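You operate a simulated robot arm through the tools that you are given. There is no shell and no other tool. Be economical: measure what you need, move in short steps, check, and stop when the job is done.

The job below is to be done with a simulated two-armed robot. You get a single attempt, and the scene is never put back.

JOB
On the top of the white table, fold the cloth in half.

Only the result counts: the job must be done as asked and must still hold three seconds after the hand-in. Knocking over, shifting, dropping, spilling or breaking anything else fails it. Flat cloth is picked up by pressing the open fingertips on it (5 to 10 N) and closing them slowly along it; thin cloth reads only 2 to 8 mm in the jaws.

ROBOT AND FRAMES
Two 6-joint arms with two-finger grippers on one trunk, on a base that drives. Base frame: it is fixed to the floor where the robot stands at the start and does not move with it; the origin is under the middle of the robot, x ahead of it, y to its left, z up; the surface under the hand at the start is at about z = 860. Units: mm, rad, N and s.
The left shoulder is at the start at [30, 178, 988], the right one opposite. With the tool pointing down near the work surface each hand reaches from about 340 to 840 mm from the robot's upright axis, wherever it stands, measured 20 degrees to its own side. Places, roughly: top of the white table [800, -100, 900]. Payload 2.54 kg a hand.
Tool frame (each hand has its own): the origin (TCP) lies between the finger pads and is the grasp point; the fingertips stand 30 mm ahead of it; z points along the fingers, y is the line along which they close. Largest opening 116 mm; the body of the gripper starts 95 mm behind the TCP.
Orientation is that of the tool frame in the base frame, as a unit quaternion [w, x, y, z]. With the fingers straight down and closing along the base's y, the tool's x points along the base's -x, its y along +y and its z along -z.

CONTROLS
- The arms move only by the tool nudge_tool. It takes "left_commands", "right_commands" or both (then of equal length, played together; a hand with none holds still); each is a list of rows, each a list of 7 numbers: the opening, from 0 (shut) to 1 (fully open), then the shift along the tool's x, y, z in mm, then the turn, a rotation vector about the tool's x, y, z in rad. In form: [[gripper, tx, ty, tz, ax, ay, az], ...]. A call has 1 to 12 rows; each row is the pose to reach, as a shift and turn from the pose commanded when the call began, along the tool's axes at that moment. Rows are played at 5 a second. More than 50 mm and 0.15 rad between two rows, or a gripper value outside its range, and nothing of the call is played. A pose out of reach is approached as far as the arm can. The call stops where the force on the tool passes 40 N (or 10 N more than at its start, if that is more) or the arm is blocked; 0.2 s more then pass. Each finger travels about 153 mm/s and halts on what it meets, pressing with about 43 N; the grip force reading is that of the motor and also rises with nothing between the fingers. The clock runs only during rows and for 0.2 s after the last one: add rows that repeat a pose to give the fingers time. The reply holds the time, the measured pose of the TCP, the force on the tool along the base axes, the opening and the grip force, in the units named above and with some noise, with the torque about the TCP (base axes, N m) and any sound that the robot's microphone picked up.
- Cameras (640 x 400 px; columns grow to the right, rows downward): "scene" is now at [38.7, 2.4, 1694.7]; the picture's right is [0.03, -1.00, 0.00], its down [-0.86, -0.03, -0.50] and it looks along [0.50, 0.02, -0.86] (base axes); focal length 289 px, centre (320, 200). "left" rides on the left gripper at [69, 15, -122] in its tool frame; the picture's right is [-0.21, 0.98, 0.00], its down [-0.83, -0.18, -0.53] and it looks along [-0.52, -0.11, 0.85] (tool axes); focal length 251 px, centre (320, 200). "right" rides on the right gripper at [69, -15, -122] in its tool frame; the picture's right is [0.21, 0.98, 0.00], its down [-0.83, 0.18, -0.53] and it looks along [-0.52, 0.11, 0.85] (tool axes); focal length 251 px, centre (320, 200). There is no depth. A picture from a camera that has moved, and an enlarged one, comes with that camera's place and axes in the base frame and with its lens.
- snapshot(camera): a new picture of that camera. No time passes.
- slide_trunk(by): slides the trunk up (or, below 0, down) by that many mm; the arms and the scene camera ride with it, the base frame stays. It gives what a move gives, with no picture.
- drive_base(legs): drives the robot by 1 to 6 legs, each [ahead, left, turn to the left] in mm, mm and rad, along the robot's own axes; the way and the turn of a leg run together, so that a leg with both is an arc; at most 1500 mm and 3.142 rad a leg. The arms and the cameras ride along, it lands a little off, and it stops where it bumps. It gives what a move gives.
- turn_head(pan, tilt): turns the head with the scene camera to pan (to the left, within 2.496 rad either way) and tilt (down, from -0.506 to 1.204), counted from straight ahead of the robot. It gives what a move gives.
- inspect(camera, box): a new picture of the part [left, top, right, bottom] of that camera's present view, enlarged. No time passes.
- job_done(): hands the job in; it is judged then, once.

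Work in short steps. Places have to be worked out from the pictures, the camera data and where the tool is seen: move nearer, look again, correct. Check each grasp and each placing, and mend what went wrong. You have 120 turns and 88 pictures in all, those below and enlarged ones among them. Open the grippers and draw the arms clear of the work before you hand the job in, unless the task says otherwise; then end with one line.

The tools are called after "Emit:" as name(argument=value, ...) on one line, values as JSON. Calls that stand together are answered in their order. nudge_tool: Moves the arms, as the interface text tells. Its arguments: {"type":"object","properties":{"left_commands":{"type":"array","items":{"type":"array","items":{"type":"number"}}},"right_commands":{"type":"array","items":{"type":"array","items":{"type":"number"}}}},"required":[]} The other tools are called the same way: slide_trunk (by) slides the trunk up or down; drive_base (legs) drives the base; turn_head (pan, tilt) turns the head that bears the scene camera; snapshot (camera) takes a picture; inspect (camera, box) takes an enlarged picture of a part of a camera's view; job_done () hands the job in.

At the start:

```text
clock: 0.0
left_position: [533.1, 188.3, 1099.1]
left_ee_rot: [0.0, 0.001, 1.0, 0.0]
left_force: [0.3, -0.3, -0.4]
left_torque: [0.01, -0.02, 0.02]
left_grip_width: 115.9
left_finger_force: 0.0
right_position: [454.2, -196.1, 1070.6]
right_ee_rot: [-0.001, 0.0, 1.0, -0.001]
right_force: [0.1, 0.2, 0.2]
right_torque: [-0.01, 0.02, 0.03]
right_grip_width: 116.0
right_finger_force: 0.2
trunk travel left (down, up): [-200.0, 340.0]
robot x, y, heading: [2.5, -0.3, 0.001]
head pan, tilt: [0.031, 1.042]
```

scene: 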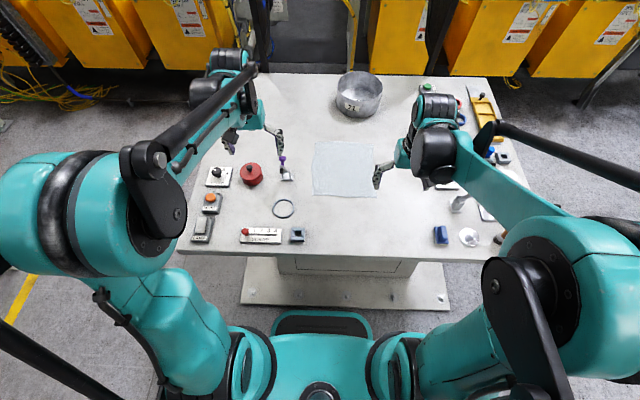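
right: 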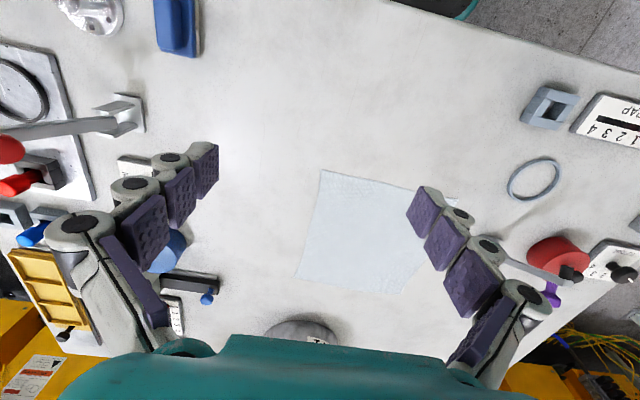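
left: 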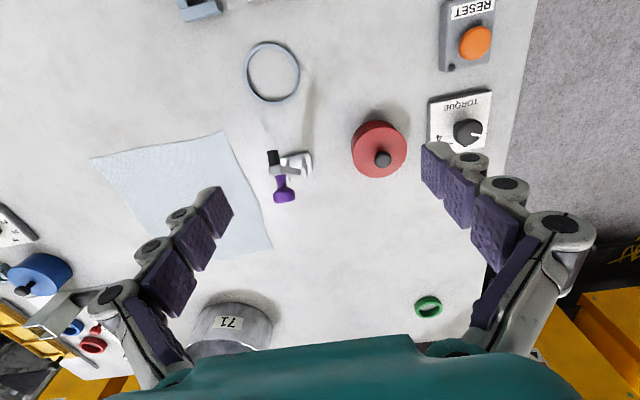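

The cloth seems to span about x 540–780, y −165 to 45. I'll zoom in to measure its corners.

Emit:
inspect(camera="scene", box=[260, 100, 420, 200])

Emit:
inspect(camera="scene", box=[180, 60, 520, 272])

```text
4.00 times, centred on (340, 150) of scene
camera zoom: at [38.7, 2.4, 1694.7], right [0.03, -1.0, 0.0], down [-0.86, -0.03, -0.5], along [0.5, 0.02, -0.86], focal length 1156 px, centre (240, 400)
```

zoom: 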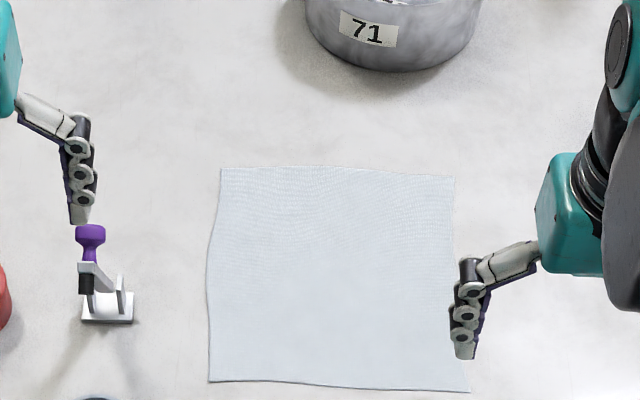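

```text
1.88 times, centred on (350, 166) of scene
camera zoom: at [38.7, 2.4, 1694.7], right [0.03, -1.0, 0.0], down [-0.86, -0.03, -0.5], along [0.5, 0.02, -0.86], focal length 544 px, centre (264, 264)
```

zoom: 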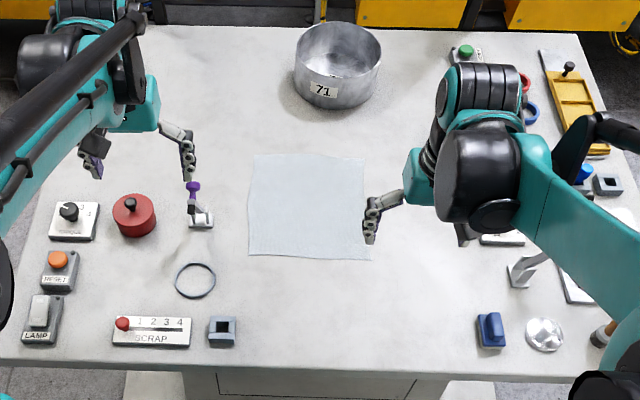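

The cloth's corners come out at about NL (543,50), NR (540,−171), FR (775,−173) and FL (778,49). I'll fold the near edge onto the far edge with both hands, fingers closing along x. First I'll drive 60 mm to the right so the cloth is centred.

Emit:
drive_base(legs=[[0, -60, 0]])

```text
clock: 1.0
left_position: [533.0, 127.7, 1099.2]
left_ee_rot: [0.0, 0.0, 1.0, 0.001]
left_force: [-0.2, -0.2, 0.1]
left_torque: [0.06, -0.01, -0.01]
left_grip_width: 116.1
left_finger_force: 0.0
right_position: [454.0, -256.6, 1070.3]
right_ee_rot: [0.001, -0.001, 1.0, 0.001]
right_force: [0.6, -1.1, -0.1]
right_torque: [0.09, 0.01, 0.0]
right_grip_width: 115.7
right_finger_force: 0.1
trunk travel left (down, up): [-200.0, 340.0]
robot x, y, heading: [1.5, -61.5, 0.001]
head pan, tilt: [0.031, 1.042]
```

I'll rotate both hands 90° so the cameras end up on the outside, and bring them above the near corners.

Emit:
nudge_tool(left_commands=[[1, -3, -9, 9, 0, 0, 0.1428], [1, -6, -18, 18, 0, 0, 0.2856], [1, -9, -27, 27, 0, 0, 0.4284], [0.8, -12, -36, 36, 0, 0, 0.5712], [0.7, -15, -45, 45, 0, 0, 0.714], [0.6, -18, -54, 54, 0, 0, 0.8568], [0.5, -21, -63, 63, 0, 0, 0.9996], [0.4, -24, -72, 72, 0, 0, 1.1424], [0.35, -27, -81, 81, 0, 0, 1.2852], [0.3, -30, -90, 90, 0, 0, 1.428], [0.26, -35, -98, 99, 0, 0, 1.5708], [0.26, -35, -98, 99, 0, 0, 1.5708]], right_commands=[[1, -10, 10, 7, 0, 0, -0.1428], [1, -20, 20, 14, 0, 0, -0.2856], [1, -30, 30, 21, 0, 0, -0.4284], [0.8, -40, 40, 28, 0, 0, -0.5712], [0.7, -50, 50, 35, 0, 0, -0.714], [0.6, -60, 60, 42, 0, 0, -0.8568], [0.5, -70, 70, 49, 0, 0, -0.9996], [0.4, -80, 80, 56, 0, 0, -1.1424], [0.35, -90, 90, 62, 0, 0, -1.2852], [0.3, -100, 100, 66, 0, 0, -1.428], [0.26, -114, 107, 70, 0, 0, -1.5708], [0.26, -114, 107, 70, 0, 0, -1.5708]])

```text
clock: 3.6
left_position: [568.3, 30.4, 1000.2]
left_ee_rot: [0.0, 0.708, 0.706, -0.001]
left_force: [-0.3, -0.7, 0.9]
left_torque: [0.01, -0.03, 0.0]
left_grip_width: 30.3
left_finger_force: 0.1
right_position: [565.5, -147.5, 1000.6]
right_ee_rot: [0.002, 0.709, -0.706, 0.0]
right_force: [-0.3, 0.1, -0.3]
right_torque: [0.0, -0.03, -0.01]
right_grip_width: 30.1
right_finger_force: 0.0
trunk travel left (down, up): [-200.0, 340.0]
robot x, y, heading: [1.7, -62.6, 0.003]
head pan, tilt: [0.031, 1.042]
```

Both hands are in place above the corners; I'll check with pictures.

Emit:
snapshot(camera="left")

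Emit:
snapshot(camera="right")

Emit:
inspect(camera="scene", box=[220, 100, 420, 225])

```text
82 pictures are left
camera left: at [583.3, 101.5, 1121.5], right [0.98, -0.22, 0.0], down [-0.18, -0.83, 0.53], along [-0.11, -0.52, -0.85], focal length 251 px, centre (320, 200)
```

left: 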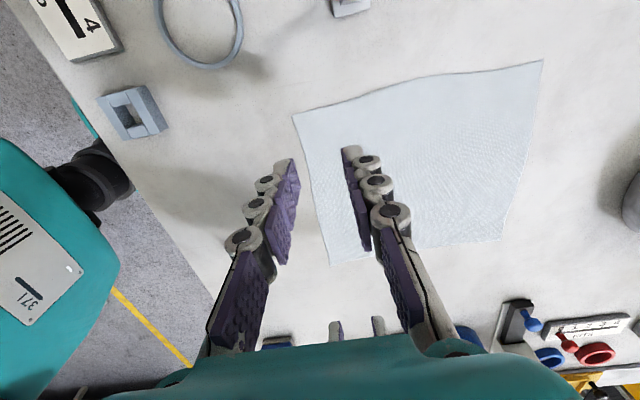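

```text
81 pictures are left
camera right: at [582.7, -216.5, 1122.2], right [-0.98, -0.22, 0.0], down [-0.18, 0.83, 0.53], along [-0.12, 0.52, -0.85], focal length 251 px, centre (320, 200)
```

right: 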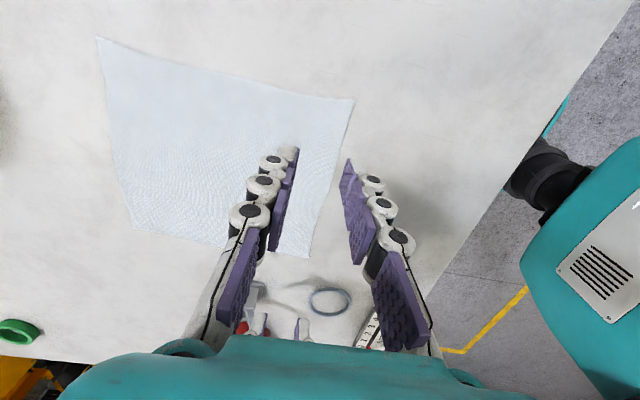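

```text
3.20 times, centred on (320, 162) of scene
camera zoom: at [37.7, -57.6, 1694.7], right [0.03, -1.0, 0.0], down [-0.86, -0.03, -0.5], along [0.5, 0.02, -0.86], focal length 925 px, centre (320, 320)
```

zoom: 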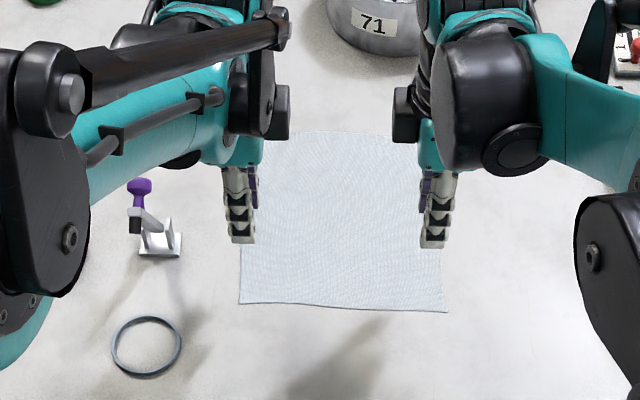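

Corner estimates agree: near-left (544,47), near-right (540,−171). I'll descend to just above the table, with the right hand about 5 mm further out.

Emit:
nudge_tool(left_commands=[[0.26, 0, 0, 40, 0, 0, 0], [0.26, 0, 0, 75, 0, 0, 0], [0.26, 0, 0, 95, 0, 0, 0], [0.26, 0, 0, 100, 0, 0, 0]], right_commands=[[0.26, 2, 0, 40, 0, 0, 0], [0.26, 4, 0, 75, 0, 0, 0], [0.26, 5, 0, 95, 0, 0, 0], [0.26, 5, 0, 100, 0, 0, 0]])

Emit:
snapshot(camera="left")

Emit:
snapshot(camera="right")

```text
clock: 4.6
left_position: [568.2, 31.9, 900.1]
left_ee_rot: [0.0, 0.707, 0.707, 0.0]
left_force: [0.6, 1.2, 0.7]
left_torque: [0.04, -0.01, 0.02]
left_grip_width: 29.9
left_finger_force: 0.0
right_position: [567.8, -152.6, 900.4]
right_ee_rot: [0.0, 0.708, -0.706, -0.001]
right_force: [-1.3, 0.3, 0.6]
right_torque: [0.01, 0.0, -0.04]
right_grip_width: 30.5
right_finger_force: 0.0
trunk travel left (down, up): [-200.0, 340.0]
robot x, y, heading: [-2.3, -62.1, 0.004]
head pan, tilt: [0.031, 1.042]
```

```text
79 pictures are left
camera left: at [583.6, 101.8, 1021.9], right [0.98, -0.21, 0.0], down [-0.18, -0.83, 0.53], along [-0.11, -0.52, -0.85], focal length 251 px, centre (320, 200)
```

left: 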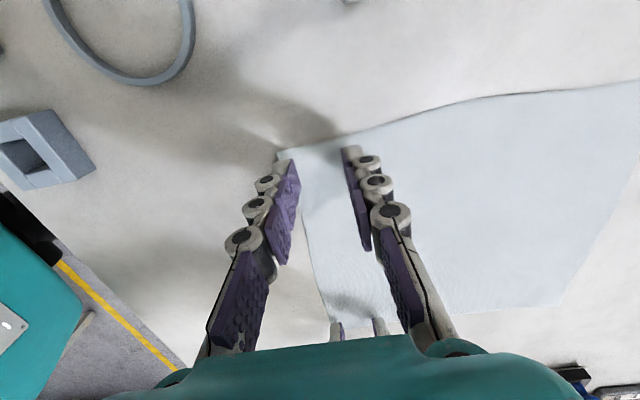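

```text
78 pictures are left
camera right: at [583.8, -221.7, 1020.8], right [-0.98, -0.22, 0.0], down [-0.18, 0.83, 0.53], along [-0.12, 0.52, -0.85], focal length 251 px, centre (320, 200)
```

right: 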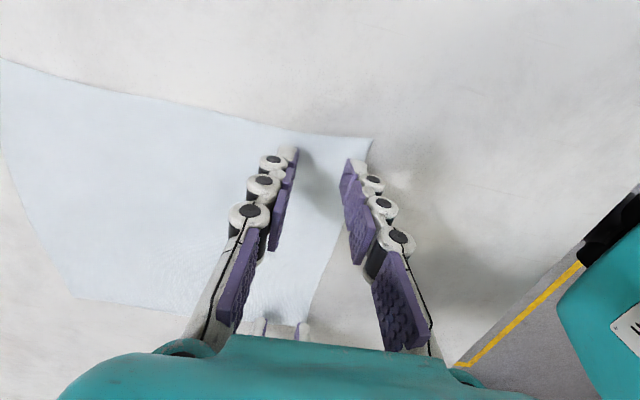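

The outer fingers sit right over the near edge. Lowering gently toward contact.

Emit:
nudge_tool(left_commands=[[0.26, 0, 0, 4, 0, 0, 0], [0.26, 0, 0, 7, 0, 0, 0], [0.26, 0, 0, 9, 0, 0, 0], [0.26, 0, 0, 9, 0, 0, 0]], right_commands=[[0.26, 0, 0, 4, 0, 0, 0], [0.26, 0, 0, 7, 0, 0, 0], [0.26, 0, 0, 9, 0, 0, 0], [0.26, 0, 0, 9, 0, 0, 0]])

```text
clock: 5.6
left_position: [567.5, 30.6, 890.7]
left_ee_rot: [0.0, 0.706, 0.708, 0.0]
left_force: [0.1, -0.8, 7.3]
left_torque: [0.0, 0.06, -0.02]
left_grip_width: 30.1
left_finger_force: 0.0
right_position: [566.8, -153.1, 891.4]
right_ee_rot: [0.001, 0.707, -0.707, 0.001]
right_force: [-0.5, 0.9, 0.0]
right_torque: [-0.01, 0.01, -0.01]
right_grip_width: 30.3
right_finger_force: 0.0
trunk travel left (down, up): [-200.0, 340.0]
robot x, y, heading: [2.6, -59.8, -0.003]
head pan, tilt: [0.031, 1.042]
```

Left has contact at 7 N; lowering the right hand a little more.

Emit:
nudge_tool(right_commands=[[0.26, 0, 0, 0.7, 0, 0, 0], [0.26, 0, 0, 1.4, 0, 0, 0], [0.26, 0, 0, 1.4, 0, 0, 0]], left_commands=[[0.26, 0, 0, 0, 0, 0, 0], [0.26, 0, 0, 0, 0, 0, 0], [0.26, 0, 0, 0, 0, 0, 0]])

```text
clock: 6.4
left_position: [567.0, 31.1, 891.5]
left_ee_rot: [0.0, 0.707, 0.707, 0.001]
left_force: [0.6, -0.3, 1.5]
left_torque: [0.03, 0.0, -0.02]
left_grip_width: 30.3
left_finger_force: 0.0
right_position: [566.7, -152.9, 889.8]
right_ee_rot: [0.0, 0.708, -0.706, 0.0]
right_force: [-0.5, 0.9, 14.5]
right_torque: [0.01, 0.12, 0.03]
right_grip_width: 30.4
right_finger_force: 0.5
trunk travel left (down, up): [-200.0, 340.0]
robot x, y, heading: [-2.3, -59.2, 0.004]
head pan, tilt: [0.031, 1.042]
```

Stiffness is about 10 N/mm, so I'm balancing both hands to about 7 N.

Emit:
nudge_tool(right_commands=[[0.26, 0, 0, -0.6, 0, 0, 0], [0.26, 0, 0, -0.6, 0, 0, 0]], left_commands=[[0.26, 0, 0, 0.6, 0, 0, 0], [0.26, 0, 0, 0.6, 0, 0, 0]])

```text
clock: 7.0
left_position: [568.4, 31.7, 891.2]
left_ee_rot: [0.001, 0.706, 0.708, 0.0]
left_force: [1.1, 2.4, 19.3]
left_torque: [0.09, -0.04, 0.0]
left_grip_width: 31.0
left_finger_force: 0.5
right_position: [566.4, -153.1, 891.9]
right_ee_rot: [0.0, 0.708, -0.706, 0.0]
right_force: [0.6, -0.4, 0.1]
right_torque: [0.0, -0.02, -0.02]
right_grip_width: 30.0
right_finger_force: 0.0
trunk travel left (down, up): [-200.0, 340.0]
robot x, y, heading: [-2.3, -60.7, 0.003]
head pan, tilt: [0.031, 1.042]
```

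Emit:
nudge_tool(right_commands=[[0.26, 0, 0, 0.35, 0, 0, 0], [0.26, 0, 0, 0.35, 0, 0, 0]], left_commands=[[0.26, 0, 0, -0.35, 0, 0, 0], [0.26, 0, 0, -0.35, 0, 0, 0]])

```text
clock: 7.6
left_position: [567.9, 30.2, 891.2]
left_ee_rot: [0.0, 0.707, 0.707, 0.0]
left_force: [0.7, 1.4, 10.5]
left_torque: [0.05, -0.05, 0.04]
left_grip_width: 30.8
left_finger_force: 0.0
right_position: [566.3, -153.0, 891.4]
right_ee_rot: [0.0, 0.707, -0.707, 0.0]
right_force: [-0.2, 0.4, 3.1]
right_torque: [0.02, 0.02, -0.01]
right_grip_width: 30.3
right_finger_force: 0.1
trunk travel left (down, up): [-200.0, 340.0]
robot x, y, heading: [1.3, -56.8, 0.004]
head pan, tilt: [0.031, 1.042]
```

Left reads about 10 N and right about 3 N. I'll press the right slightly more and close both slowly.

Emit:
nudge_tool(right_commands=[[0.26, 0, 0, 0.2, 0, 0, 0], [0.23, 0, 0, 0.2, 0, 0, 0], [0.2, 0, 0, 0.2, 0, 0, 0], [0.17, 0, 0, 0.2, 0, 0, 0], [0.14, 0, 0, 0.2, 0, 0, 0], [0.11, 0, 0, 0.2, 0, 0, 0], [0.08, 0, 0, 0.2, 0, 0, 0], [0.05, 0, 0, 0.2, 0, 0, 0], [0.02, 0, 0, 0.2, 0, 0, 0], [0, 0, 0, 0.2, 0, 0, 0], [0, 0, 0, 0.2, 0, 0, 0]], left_commands=[[0.26, 0, 0, -0.05, 0, 0, 0], [0.23, 0, 0, -0.05, 0, 0, 0], [0.2, 0, 0, -0.05, 0, 0, 0], [0.17, 0, 0, -0.05, 0, 0, 0], [0.14, 0, 0, -0.05, 0, 0, 0], [0.11, 0, 0, -0.05, 0, 0, 0], [0.08, 0, 0, -0.05, 0, 0, 0], [0.05, 0, 0, -0.05, 0, 0, 0], [0.02, 0, 0, -0.05, 0, 0, 0], [0, 0, 0, -0.05, 0, 0, 0], [0, 0, 0, -0.05, 0, 0, 0]])

Emit:
snapshot(camera="left")

Emit:
snapshot(camera="right")

```text
clock: 10.0
left_position: [568.2, 32.4, 891.7]
left_ee_rot: [0.001, 0.707, 0.707, 0.0]
left_force: [-0.5, 0.2, -0.8]
left_torque: [-0.02, 0.01, 0.0]
left_grip_width: 2.3
left_finger_force: 29.1
right_position: [566.7, -153.8, 890.6]
right_ee_rot: [-0.001, 0.708, -0.707, 0.0]
right_force: [0.5, 0.5, 1.6]
right_torque: [0.03, -0.01, -0.03]
right_grip_width: 6.3
right_finger_force: 34.4
trunk travel left (down, up): [-200.0, 340.0]
robot x, y, heading: [0.3, -58.8, 0.003]
head pan, tilt: [0.031, 1.042]
```

```text
77 pictures are left
camera left: at [583.9, 101.9, 1012.5], right [0.98, -0.21, 0.0], down [-0.18, -0.83, 0.53], along [-0.11, -0.52, -0.85], focal length 251 px, centre (320, 200)
```

left: 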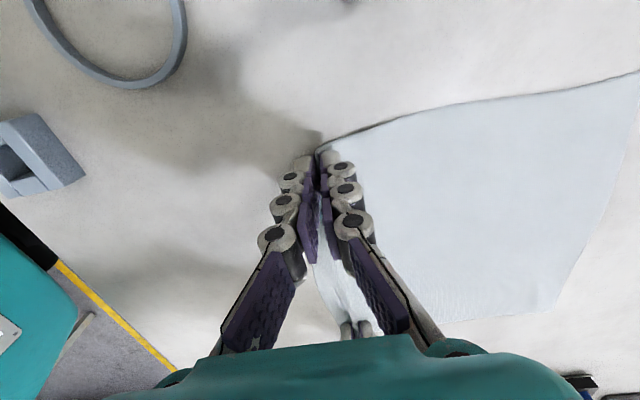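

```text
76 pictures are left
camera right: at [582.5, -222.6, 1011.1], right [-0.98, -0.22, 0.0], down [-0.18, 0.83, 0.53], along [-0.12, 0.52, -0.85], focal length 251 px, centre (320, 200)
```

right: 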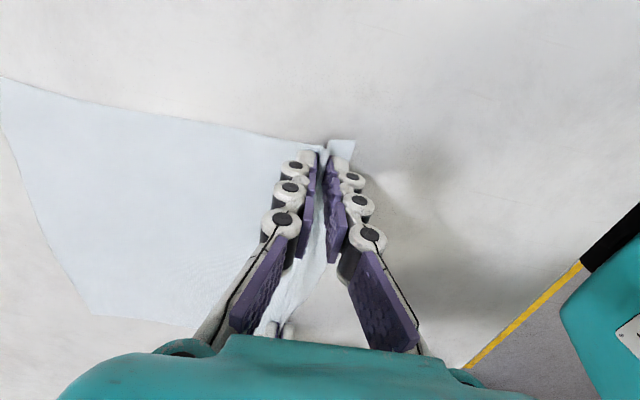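

Widths read 2.3 and 6.3 mm, so cloth seems to be in both jaws. I'll lift 35 mm straight up to check.

Emit:
nudge_tool(right_commands=[[0, 0, 0, -8, 0, 0, 0], [0, 0, 0, -20, 0, 0, 0], [0, 0, 0, -35, 0, 0, 0], [0, 0, 0, -35, 0, 0, 0]], left_commands=[[0, 0, 0, -8, 0, 0, 0], [0, 0, 0, -20, 0, 0, 0], [0, 0, 0, -35, 0, 0, 0], [0, 0, 0, -35, 0, 0, 0]])

Emit:
snapshot(camera="left")

Emit:
snapshot(camera="right")

Emit:
inspect(camera="scene", box=[220, 100, 420, 225])

```text
clock: 11.0
left_position: [568.9, 30.3, 925.2]
left_ee_rot: [0.0, 0.707, 0.707, 0.0]
left_force: [-0.5, 0.2, 0.7]
left_torque: [-0.02, 0.01, 0.01]
left_grip_width: 4.8
left_finger_force: 30.8
right_position: [568.3, -153.2, 925.5]
right_ee_rot: [0.0, 0.708, -0.707, 0.001]
right_force: [0.8, 0.3, 0.1]
right_torque: [0.0, -0.01, -0.03]
right_grip_width: 6.0
right_finger_force: 35.1
trunk travel left (down, up): [-200.0, 340.0]
robot x, y, heading: [-1.3, -58.2, 0.004]
head pan, tilt: [0.031, 1.042]
```

```text
75 pictures are left
camera left: at [585.3, 101.5, 1046.7], right [0.98, -0.21, 0.0], down [-0.18, -0.83, 0.53], along [-0.11, -0.52, -0.85], focal length 251 px, centre (320, 200)
```

left: 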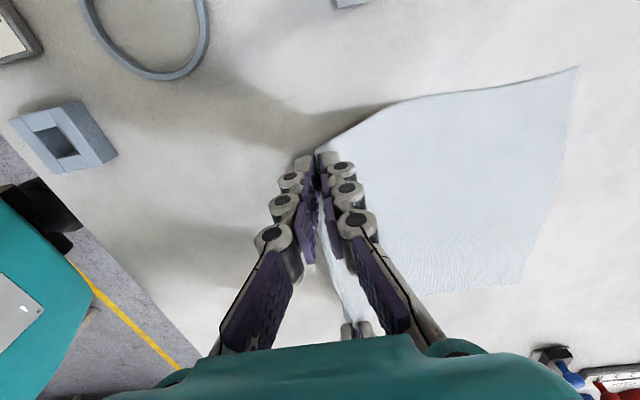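

```text
74 pictures are left
camera right: at [584.1, -222.2, 1046.2], right [-0.98, -0.22, 0.0], down [-0.18, 0.83, 0.53], along [-0.12, 0.52, -0.85], focal length 251 px, centre (320, 200)
```

right: 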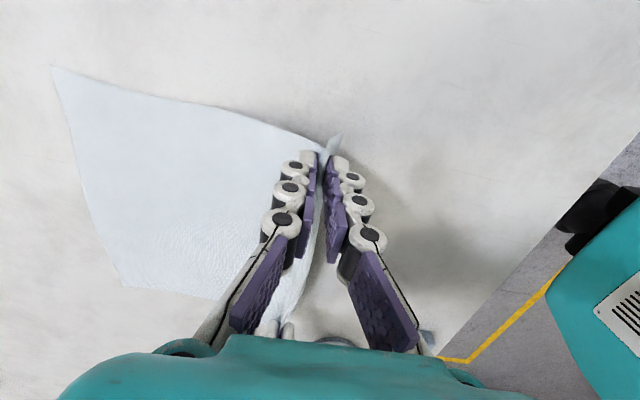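

```text
3.20 times, centred on (320, 162) of scene
camera zoom: at [39.3, -57.7, 1694.7], right [0.03, -1.0, 0.0], down [-0.86, -0.03, -0.5], along [0.5, 0.02, -0.86], focal length 925 px, centre (320, 320)
```

zoom: 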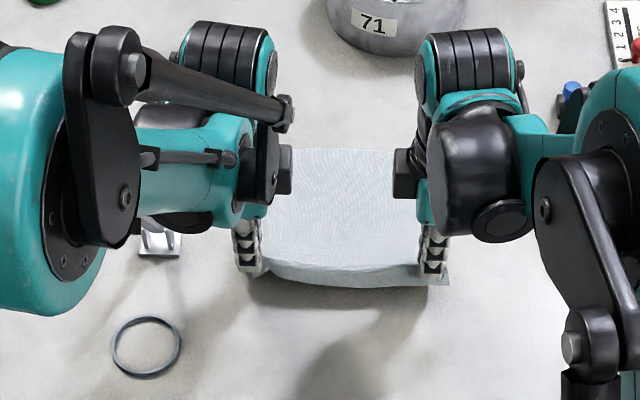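

Both corners are held and the near edge is lifted. The cloth slid slightly, and the far edge is now at about x=750. Next is an arc over the fold line at x≈640.

Emit:
nudge_tool(left_commands=[[0, 0, 8, -22, 0, 0, 0], [0, 0, 17, -41, 0, 0, 0], [0, 0, 29, -52, 0, 0, 0], [0, 0, 42, -61, 0, 0, 0], [0, 0, 57, -65, 0, 0, 0], [0, 0, 72, -66, 0, 0, 0], [0, 0, 87, -65, 0, 0, 0], [0, 0, 102, -61, 0, 0, 0]], right_commands=[[0, 0, -8, -22, 0, 0, 0], [0, 0, -17, -41, 0, 0, 0], [0, 0, -29, -52, 0, 0, 0], [0, 0, -42, -61, 0, 0, 0], [0, 0, -57, -65, 0, 0, 0], [0, 0, -72, -66, 0, 0, 0], [0, 0, -87, -65, 0, 0, 0], [0, 0, -102, -61, 0, 0, 0]])

Emit:
snapshot(camera="left")

Emit:
snapshot(camera="right")

Emit:
inspect(camera="scene", box=[220, 100, 420, 225])

```text
clock: 12.8
left_position: [672.5, 30.6, 985.9]
left_ee_rot: [0.0, 0.707, 0.707, 0.0]
left_force: [0.7, -0.5, -2.2]
left_torque: [0.0, 0.11, 0.03]
left_grip_width: 6.1
left_finger_force: 36.4
right_position: [671.1, -151.5, 985.8]
right_ee_rot: [0.001, 0.707, -0.707, -0.001]
right_force: [0.2, 0.6, -1.0]
right_torque: [-0.03, 0.05, 0.01]
right_grip_width: 6.3
right_finger_force: 34.8
trunk travel left (down, up): [-200.0, 340.0]
robot x, y, heading: [-0.2, -62.0, -0.0]
head pan, tilt: [0.031, 1.042]
```

```text
72 pictures are left
camera left: at [688.0, 101.8, 1108.2], right [0.98, -0.21, 0.0], down [-0.18, -0.83, 0.53], along [-0.11, -0.52, -0.85], focal length 251 px, centre (320, 200)
```

left: 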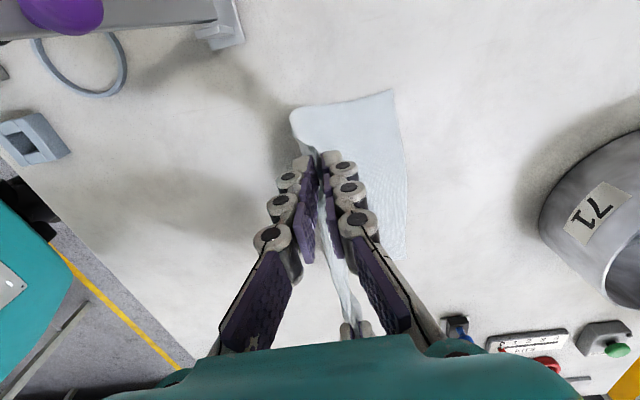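

```text
71 pictures are left
camera right: at [686.5, -220.0, 1108.2], right [-0.98, -0.22, 0.0], down [-0.18, 0.83, 0.53], along [-0.12, 0.52, -0.85], focal length 251 px, centre (320, 200)
```

right: 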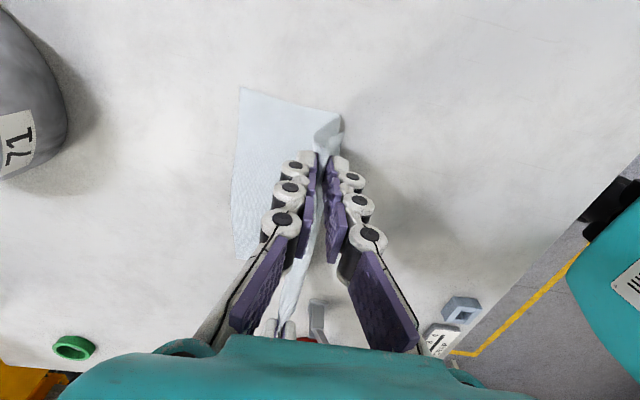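

```text
3.20 times, centred on (320, 162) of scene
camera zoom: at [40.6, -57.8, 1694.6], right [0.03, -1.0, 0.0], down [-0.86, -0.03, -0.5], along [0.5, 0.02, -0.86], focal length 925 px, centre (320, 320)
```

zoom: 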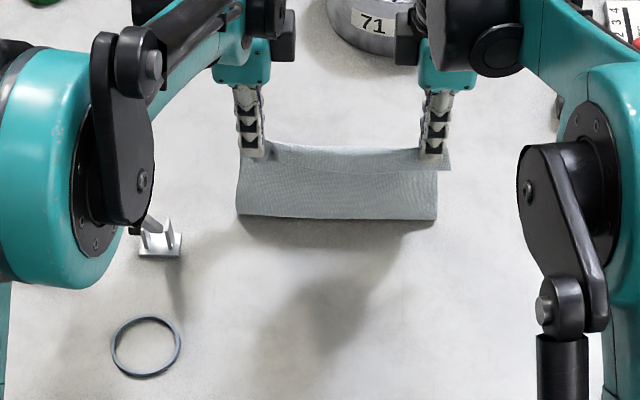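

The fold is forming well. The far edge is at x≈748, so I'll carry the held edge on and down to x≈741, stopping just above the table.

Emit:
nudge_tool(left_commands=[[0, 0, 13, 6, 0, 0, 0], [0, 0, 25, 14, 0, 0, 0], [0, 0, 36, 24, 0, 0, 0], [0, 0, 46, 35, 0, 0, 0], [0, 0, 54, 47, 0, 0, 0], [0, 0, 61, 59, 0, 0, 0], [0, 0, 66, 70, 0, 0, 0], [0, 0, 70, 80, 0, 0, 0], [0, 0, 71, 87, 0, 0, 0], [0, 0, 71, 87, 0, 0, 0]], right_commands=[[0, 0, -13, 6, 0, 0, 0], [0, 0, -25, 14, 0, 0, 0], [0, 0, -36, 24, 0, 0, 0], [0, 0, -46, 35, 0, 0, 0], [0, 0, -54, 47, 0, 0, 0], [0, 0, -61, 59, 0, 0, 0], [0, 0, -66, 70, 0, 0, 0], [0, 0, -70, 80, 0, 0, 0], [0, 0, -71, 87, 0, 0, 0], [0, 0, -71, 87, 0, 0, 0]])

Emit:
snapshot(camera="left")

Emit:
snapshot(camera="right")

Emit:
inspect(camera="scene", box=[220, 100, 420, 225])

```text
clock: 15.0
left_position: [740.7, 30.9, 899.9]
left_ee_rot: [0.0, 0.707, 0.707, 0.0]
left_force: [-0.2, -0.6, -2.2]
left_torque: [-0.02, -0.01, 0.01]
left_grip_width: 4.7
left_finger_force: 40.3
right_position: [741.9, -151.7, 898.1]
right_ee_rot: [0.0, 0.707, -0.707, -0.001]
right_force: [0.5, -0.3, 0.9]
right_torque: [0.0, -0.01, -0.02]
right_grip_width: 6.0
right_finger_force: 34.4
trunk travel left (down, up): [-200.0, 340.0]
robot x, y, heading: [2.5, -61.0, -0.001]
head pan, tilt: [0.031, 1.042]
```

```text
69 pictures are left
camera left: at [757.0, 101.1, 1021.6], right [0.98, -0.21, 0.0], down [-0.18, -0.83, 0.53], along [-0.11, -0.52, -0.85], focal length 251 px, centre (320, 200)
```

left: 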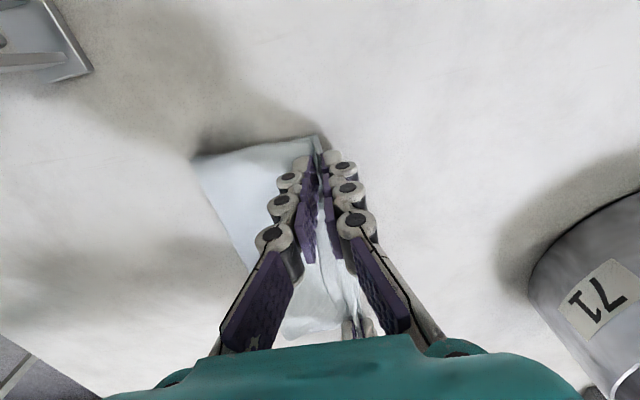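

```text
68 pictures are left
camera right: at [757.5, -220.6, 1019.1], right [-0.98, -0.22, 0.0], down [-0.18, 0.83, 0.53], along [-0.12, 0.52, -0.85], focal length 251 px, centre (320, 200)
```

right: 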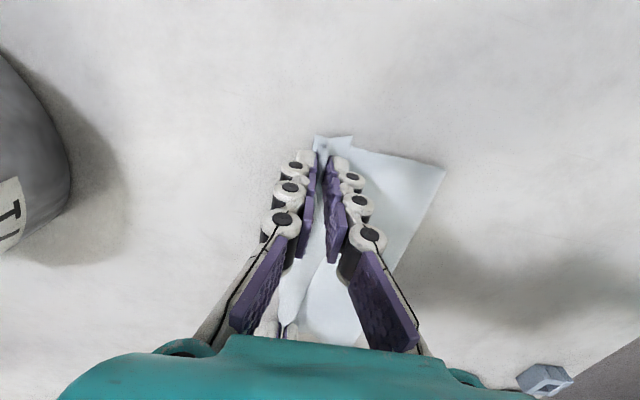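

```text
3.20 times, centred on (320, 162) of scene
camera zoom: at [38.8, -57.7, 1694.7], right [0.03, -1.0, 0.0], down [-0.86, -0.03, -0.5], along [0.5, 0.02, -0.86], focal length 925 px, centre (320, 320)
```

zoom: 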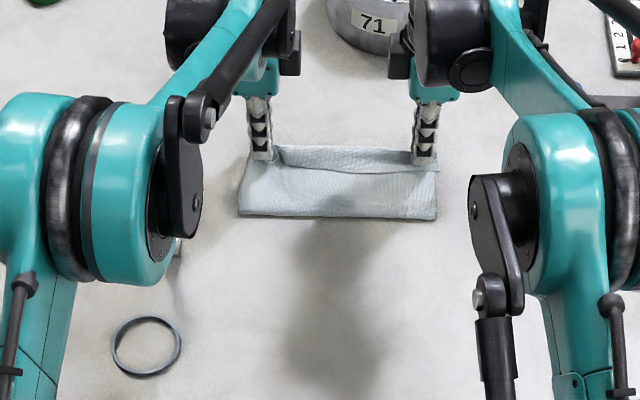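

The near edge is at the far edge, but the free lip between the hands has flopped back toward the robot. I'll lean the fingers about 43°, pivoting at the tips, so the lip turns over to the far side before release.

Emit:
nudge_tool(left_commands=[[0, 0, 4, -3, 0.15, 0, 0], [0, 0, 9, -3, 0.3, 0, 0], [0, 0, 13, -2, 0.45, 0, 0], [0, 0, 17, -1, 0.6, 0, 0], [0, 0, 20, 1, 0.75, 0, 0], [0, 0, 20, 1, 0.75, 0, 0]], right_commands=[[0, 0, -4, -3, -0.15, 0, 0], [0, 0, -9, -3, -0.3, 0, 0], [0, 0, -13, -2, -0.45, 0, 0], [0, 0, -17, -1, -0.6, 0, 0], [0, 0, -20, 1, -0.75, 0, 0], [0, 0, -20, 1, -0.75, 0, 0]])

Emit:
inspect(camera="scene", box=[260, 110, 380, 185])

Emit:
snapshot(camera="left")

```text
clock: 16.4
left_position: [693.2, 35.4, 911.4]
left_ee_rot: [-0.153, 0.689, 0.69, -0.159]
left_force: [1.3, 0.1, 2.9]
left_torque: [-0.01, -0.09, -0.01]
left_grip_width: 1.6
left_finger_force: 34.6
left hand out of reach, approached as far as the arm can: row 2, 3, 4, 5, 6
right_position: [693.4, -156.6, 909.6]
right_ee_rot: [-0.152, -0.689, 0.69, 0.159]
right_force: [-0.3, -1.3, 0.1]
right_torque: [0.0, 0.02, 0.03]
right_grip_width: 6.1
right_finger_force: 35.0
right hand out of reach, approached as far as the arm can: row 2, 3, 4, 5, 6
trunk travel left (down, up): [-200.0, 340.0]
robot x, y, heading: [0.3, -62.4, 0.004]
head pan, tilt: [0.031, 1.042]
```

```text
5.33 times, centred on (320, 148) of scene
camera zoom: at [38.9, -57.7, 1694.7], right [0.03, -1.0, 0.0], down [-0.86, -0.03, -0.5], along [0.5, 0.02, -0.86], focal length 1541 px, centre (320, 480)
```

zoom: 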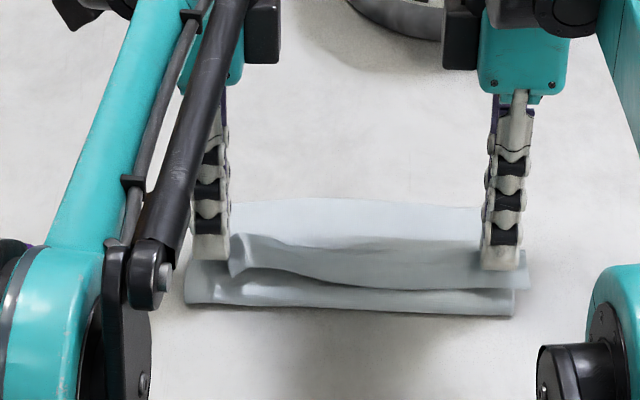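

```text
65 pictures are left
camera left: at [759.5, 106.3, 1014.7], right [0.88, -0.21, -0.42], down [0.07, -0.82, 0.57], along [-0.46, -0.53, -0.71], focal length 251 px, centre (320, 200)
```

left: 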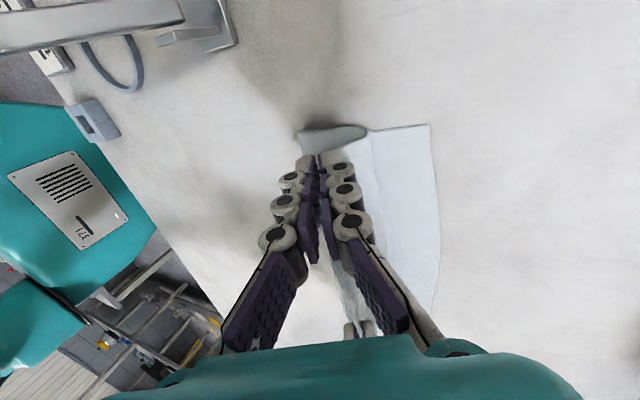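

The tilt ran out of reach and pulled the hands back to x≈693. I'll look closely at the grips before correcting.

Emit:
inspect(camera="left", box=[240, 100, 450, 240])

Emit:
inspect(camera="right", box=[190, 90, 430, 240])

```text
2.86 times, centred on (345, 170) of left
camera zoom: at [759.5, 106.3, 1014.7], right [0.88, -0.21, -0.42], down [0.07, -0.82, 0.57], along [-0.46, -0.53, -0.71], focal length 718 px, centre (249, 286)
```

zoom: 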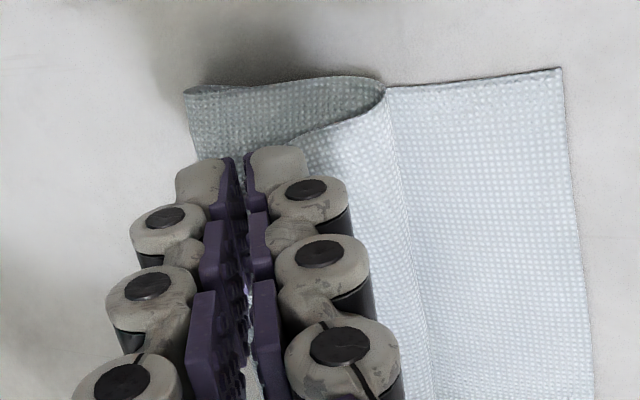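

```text
2.67 times, centred on (310, 165) of right
camera zoom: at [760.1, -225.8, 1012.4], right [-0.88, -0.21, 0.42], down [0.07, 0.82, 0.57], along [-0.46, 0.53, -0.71], focal length 670 px, centre (347, 293)
```

zoom: 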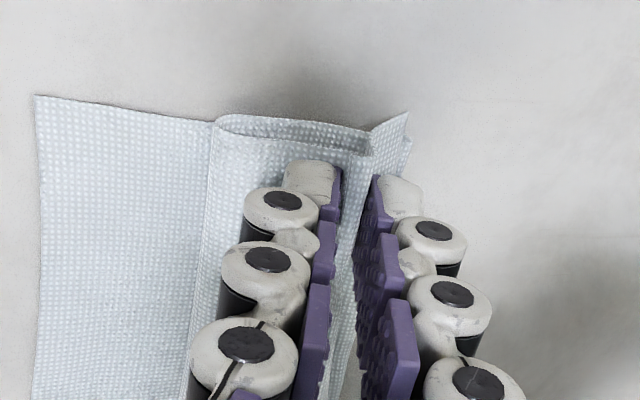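

The left jaw has slipped off while the right still holds. I'll open the left a little and withdraw it along its fingers to see what I have.

Emit:
nudge_tool(left_commands=[[0.1, 0, 0, 0, 0, 0, 0], [0.15, 0, 0, -5, 0, 0, 0], [0.15, 0, 0, -30, 0, 0, 0], [0.15, 0, 0, -60, 0, 0, 0], [0.15, 0, 0, -100, 0, 0, 0], [0.15, 0, 0, -100, 0, 0, 0]])

Emit:
inspect(camera="scene", box=[240, 100, 400, 200])

Emit:
snapshot(camera="left")

```text
clock: 17.8
left_position: [698.1, 35.2, 987.1]
left_ee_rot: [-0.151, 0.689, 0.691, -0.158]
left_force: [-0.4, 1.0, 0.1]
left_torque: [0.03, 0.01, 0.02]
left_grip_width: 17.4
left_finger_force: 0.1
left hand out of reach, approached as far as the arm can: row 3, 4, 5, 6
right_position: [694.1, -156.0, 909.7]
right_ee_rot: [-0.153, -0.689, 0.69, 0.158]
right_force: [-1.0, -0.9, -0.2]
right_torque: [0.0, -0.02, 0.02]
right_grip_width: 5.9
right_finger_force: 34.1
trunk travel left (down, up): [-200.0, 340.0]
robot x, y, heading: [-0.4, -63.2, 0.005]
head pan, tilt: [0.031, 1.042]
```

```text
4.00 times, centred on (320, 150) of scene
camera zoom: at [38.9, -57.6, 1694.7], right [0.03, -1.0, 0.0], down [-0.86, -0.03, -0.5], along [0.5, 0.02, -0.86], focal length 1156 px, centre (320, 400)
```

zoom: 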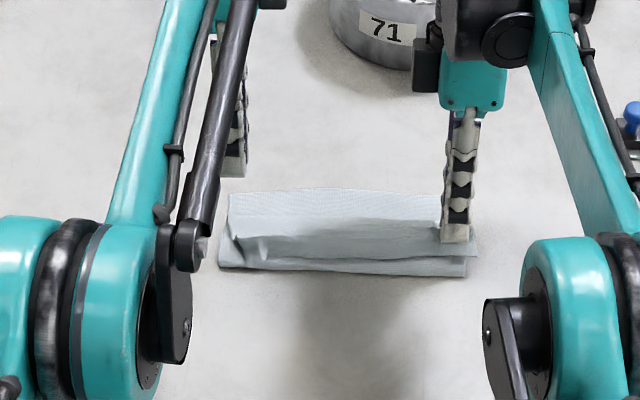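

```text
61 pictures are left
camera left: at [764.5, 107.1, 1090.4], right [0.88, -0.21, -0.42], down [0.07, -0.82, 0.57], along [-0.46, -0.53, -0.71], focal length 251 px, centre (320, 200)
```

left: 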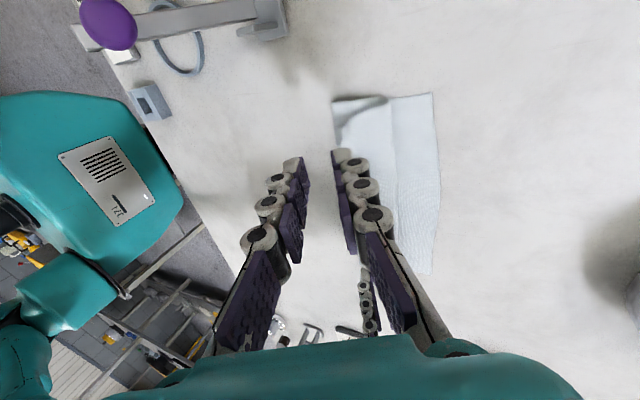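

Better plan: unfold again, then fold the far edge toward the robot, where leaning the fingers is within reach. First the right hand lifts, carries its corner back and straightens.

Emit:
nudge_tool(right_commands=[[0, 0, 20, -7, 0.11, 0, 0], [0, 0, 40, -14, 0.22, 0, 0], [0, 0, 60, -22, 0.33, 0, 0], [0, 0, 80, -29, 0.44, 0, 0], [0, 0, 80, -29, 0.44, 0, 0]])

```text
clock: 19.0
left_position: [699.8, 35.1, 986.4]
left_ee_rot: [-0.151, 0.689, 0.691, -0.159]
left_force: [0.4, 1.0, -0.8]
left_torque: [0.04, 0.03, 0.0]
left_grip_width: 17.3
left_finger_force: 0.1
right_position: [633.6, -152.9, 970.3]
right_ee_rot: [0.002, -0.706, 0.709, 0.004]
right_force: [-0.8, -0.8, -0.5]
right_torque: [-0.01, 0.04, 0.0]
right_grip_width: 6.2
right_finger_force: 34.5
trunk travel left (down, up): [-200.0, 340.0]
robot x, y, heading: [-0.9, -62.6, 0.005]
head pan, tilt: [0.031, 1.042]
```

Right is vertical again and holding. I'll carry its corner back to x≈530 and lay it down, while the left hand straightens up.

Emit:
nudge_tool(right_commands=[[0, 0, 15, 4, 0, 0, 0], [0, 0, 30, 10, 0, 0, 0], [0, 0, 46, 17, 0, 0, 0], [0, 0, 62, 27, 0, 0, 0], [0, 0, 77, 40, 0, 0, 0], [0, 0, 90, 55, 0, 0, 0], [0, 0, 98, 68, 0, 0, 0], [0, 0, 103, 76, 0, 0, 0], [0, 0, 103, 76, 0, 0, 0]], left_commands=[[0.15, 0, 0, 0, -0.11, 0, 0], [0.15, 0, 0, 0, -0.22, 0, 0], [0.15, 0, 0, 0, -0.33, 0, 0], [0.15, 0, 0, 0, -0.44, 0, 0], [0.15, 0, 0, 0, -0.44, 0, 0], [0.15, 0, 0, 0, -0.44, 0, 0], [0.15, 0, 0, 0, -0.44, 0, 0], [0.15, 0, 0, 0, -0.44, 0, 0], [0.15, 0, 0, 0, -0.44, 0, 0]])

Emit:
inspect(camera="scene", box=[240, 100, 400, 200])

Emit:
snapshot(camera="left")

Emit:
snapshot(camera="right")

```text
clock: 21.0
left_position: [700.8, 34.2, 986.1]
left_ee_rot: [0.002, 0.705, 0.709, -0.005]
left_force: [-0.6, -0.4, 0.1]
left_torque: [0.01, -0.04, 0.03]
left_grip_width: 17.5
left_finger_force: 0.0
right_position: [529.2, -149.3, 898.0]
right_ee_rot: [0.002, -0.706, 0.709, 0.005]
right_force: [-0.1, -0.2, 0.9]
right_torque: [0.0, -0.03, 0.0]
right_grip_width: 6.3
right_finger_force: 34.9
trunk travel left (down, up): [-200.0, 340.0]
robot x, y, heading: [0.5, -60.3, 0.004]
head pan, tilt: [0.031, 1.042]
```

```text
4.00 times, centred on (320, 150) of scene
camera zoom: at [38.9, -57.7, 1694.7], right [0.03, -1.0, 0.0], down [-0.86, -0.03, -0.5], along [0.5, 0.02, -0.86], focal length 1156 px, centre (320, 400)
```

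zoom: 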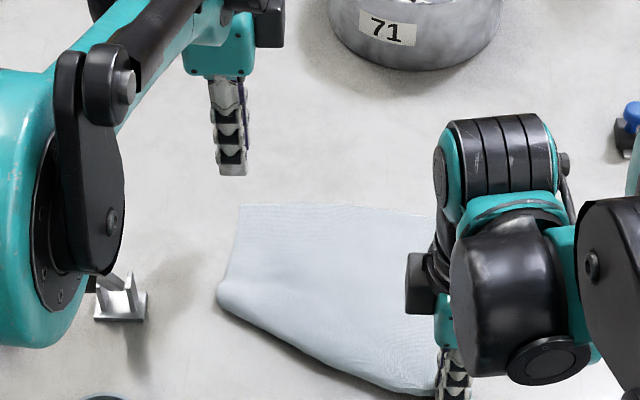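

```text
59 pictures are left
camera left: at [717.3, 106.6, 1106.8], right [0.98, -0.21, 0.0], down [-0.17, -0.82, 0.54], along [-0.11, -0.53, -0.84], focal length 251 px, centre (320, 200)
```

left: 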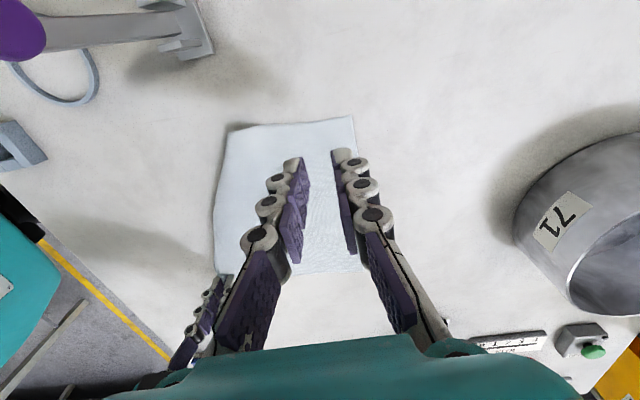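

```text
58 pictures are left
camera right: at [544.5, -219.7, 1017.9], right [-0.98, -0.21, 0.0], down [-0.18, 0.82, 0.54], along [-0.12, 0.53, -0.84], focal length 251 px, centre (320, 200)
```

right: 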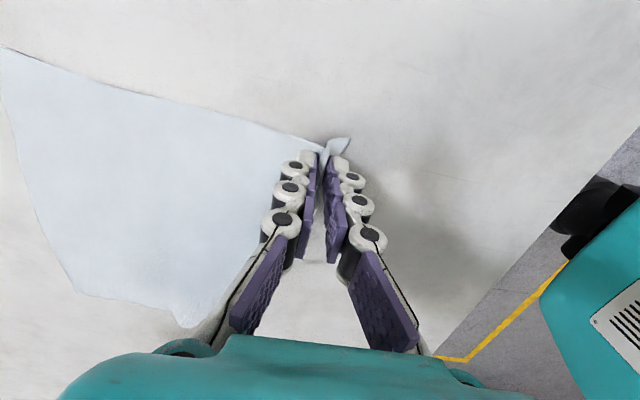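

Right side is unfolded, but the near-left corner is tucked under. I'll lift the right corner high so the tuck hangs free (left hand raised clear), then look.

Emit:
nudge_tool(right_commands=[[0, 0, -10, -35, 0, 0, 0], [0, 0, -25, -70, 0, 0, 0], [0, 0, -45, -100, 0, 0, 0], [0, 0, -65, -125, 0, 0, 0], [0, 0, -80, -145, 0, 0, 0], [0, 0, -80, -145, 0, 0, 0], [0, 0, -80, -145, 0, 0, 0]], left_commands=[[0.15, 0, 0, -20, 0, 0, 0], [0.15, 10, 0, -40, 0, 0, 0], [0.15, 20, 0, -60, 0, 0, 0], [0.15, 30, 0, -80, 0, 0, 0], [0.15, 40, 0, -100, 0, 0, 0], [0.15, 40, 0, -100, 0, 0, 0], [0.15, 40, 0, -100, 0, 0, 0]])

Emit:
snapshot(camera="left")

Emit:
inspect(camera="scene", box=[240, 100, 400, 200])

```text
clock: 22.6
left_position: [702.7, 76.6, 1084.4]
left_ee_rot: [0.003, 0.705, 0.709, -0.005]
left_force: [0.0, -1.1, 0.3]
left_torque: [0.0, -0.01, 0.03]
left_grip_width: 17.5
left_finger_force: 0.0
right_position: [608.1, -151.5, 1042.4]
right_ee_rot: [0.002, -0.706, 0.708, 0.004]
right_force: [0.5, 0.5, 0.0]
right_torque: [0.02, 0.02, -0.01]
right_grip_width: 5.9
right_finger_force: 34.1
trunk travel left (down, up): [-200.0, 340.0]
robot x, y, heading: [4.2, -62.4, 0.002]
head pan, tilt: [0.031, 1.042]
```

```text
57 pictures are left
camera left: at [718.1, 148.1, 1205.9], right [0.98, -0.21, 0.0], down [-0.17, -0.82, 0.54], along [-0.11, -0.53, -0.84], focal length 251 px, centre (320, 200)
```

left: 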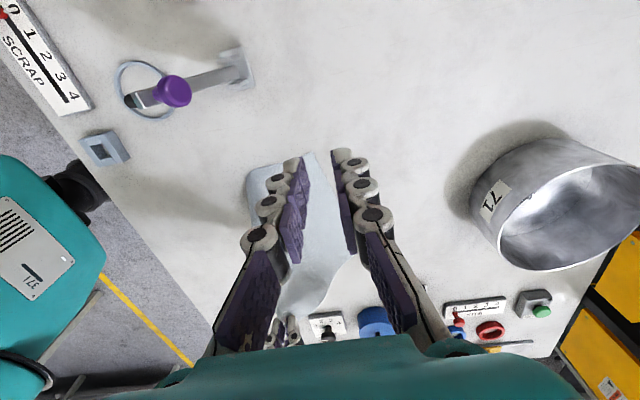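

```text
4.00 times, centred on (320, 150) of scene
camera zoom: at [38.9, -57.5, 1694.7], right [0.03, -1.0, 0.0], down [-0.86, -0.03, -0.5], along [0.5, 0.02, -0.86], focal length 1156 px, centre (320, 400)
```

zoom: 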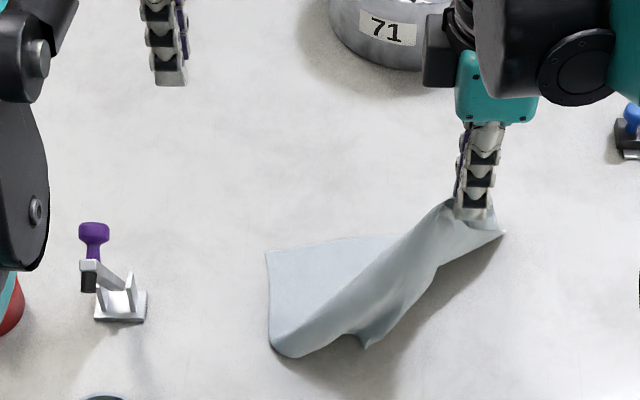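

The sheet is coming off and the tuck has loosened. I'll lay the right corner back down by moving diagonally away (−x, −y) from the far-left corner.

Emit:
nudge_tool(right_commands=[[0, 8, 20, 10, 0, 0, 0], [0, 16, 40, 25, 0, 0, 0], [0, 24, 60, 45, 0, 0, 0], [0, 30, 78, 70, 0, 0, 0], [0, 36, 94, 95, 0, 0, 0], [0, 40, 106, 120, 0, 0, 0], [0, 42, 114, 138, 0, 0, 0], [0, 44, 120, 146, 0, 0, 0], [0, 44, 120, 146, 0, 0, 0]])

Emit:
snapshot(camera="left")

Emit:
inspect(camera="scene", box=[240, 120, 400, 220])

```text
clock: 24.6
left_position: [702.7, 77.0, 1085.1]
left_ee_rot: [0.002, 0.706, 0.708, -0.005]
left_force: [-0.7, 0.3, -0.1]
left_torque: [-0.05, -0.01, -0.04]
left_grip_width: 17.1
left_finger_force: 0.2
right_position: [488.1, -194.7, 896.4]
right_ee_rot: [0.002, -0.706, 0.708, 0.004]
right_force: [-0.8, 0.5, 0.3]
right_torque: [-0.01, -0.02, -0.03]
right_grip_width: 6.2
right_finger_force: 34.7
trunk travel left (down, up): [-200.0, 340.0]
robot x, y, heading: [-2.3, -62.0, 0.003]
head pan, tilt: [0.031, 1.042]
```

```text
55 pictures are left
camera left: at [718.2, 147.9, 1205.7], right [0.98, -0.21, 0.0], down [-0.17, -0.82, 0.54], along [-0.11, -0.53, -0.84], focal length 251 px, centre (320, 200)
```

left: 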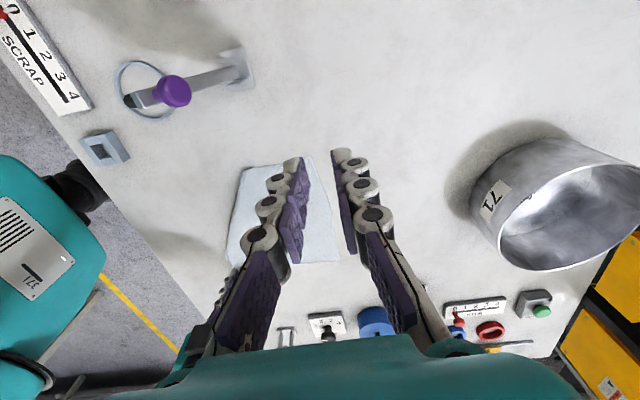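

```text
4.00 times, centred on (320, 170) of scene
camera zoom: at [39.0, -57.6, 1694.7], right [0.03, -1.0, 0.0], down [-0.86, -0.03, -0.5], along [0.5, 0.02, -0.86], focal length 1156 px, centre (320, 320)
```

zoom: 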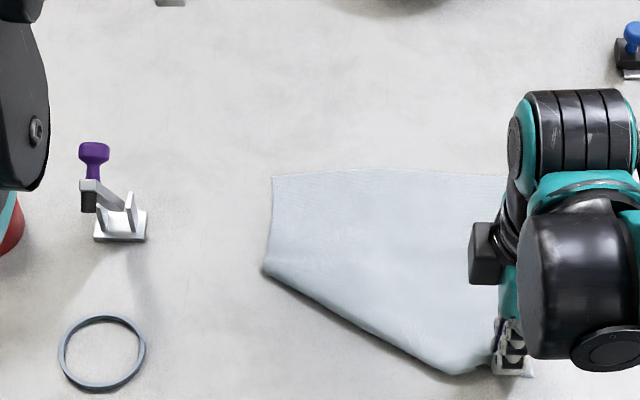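

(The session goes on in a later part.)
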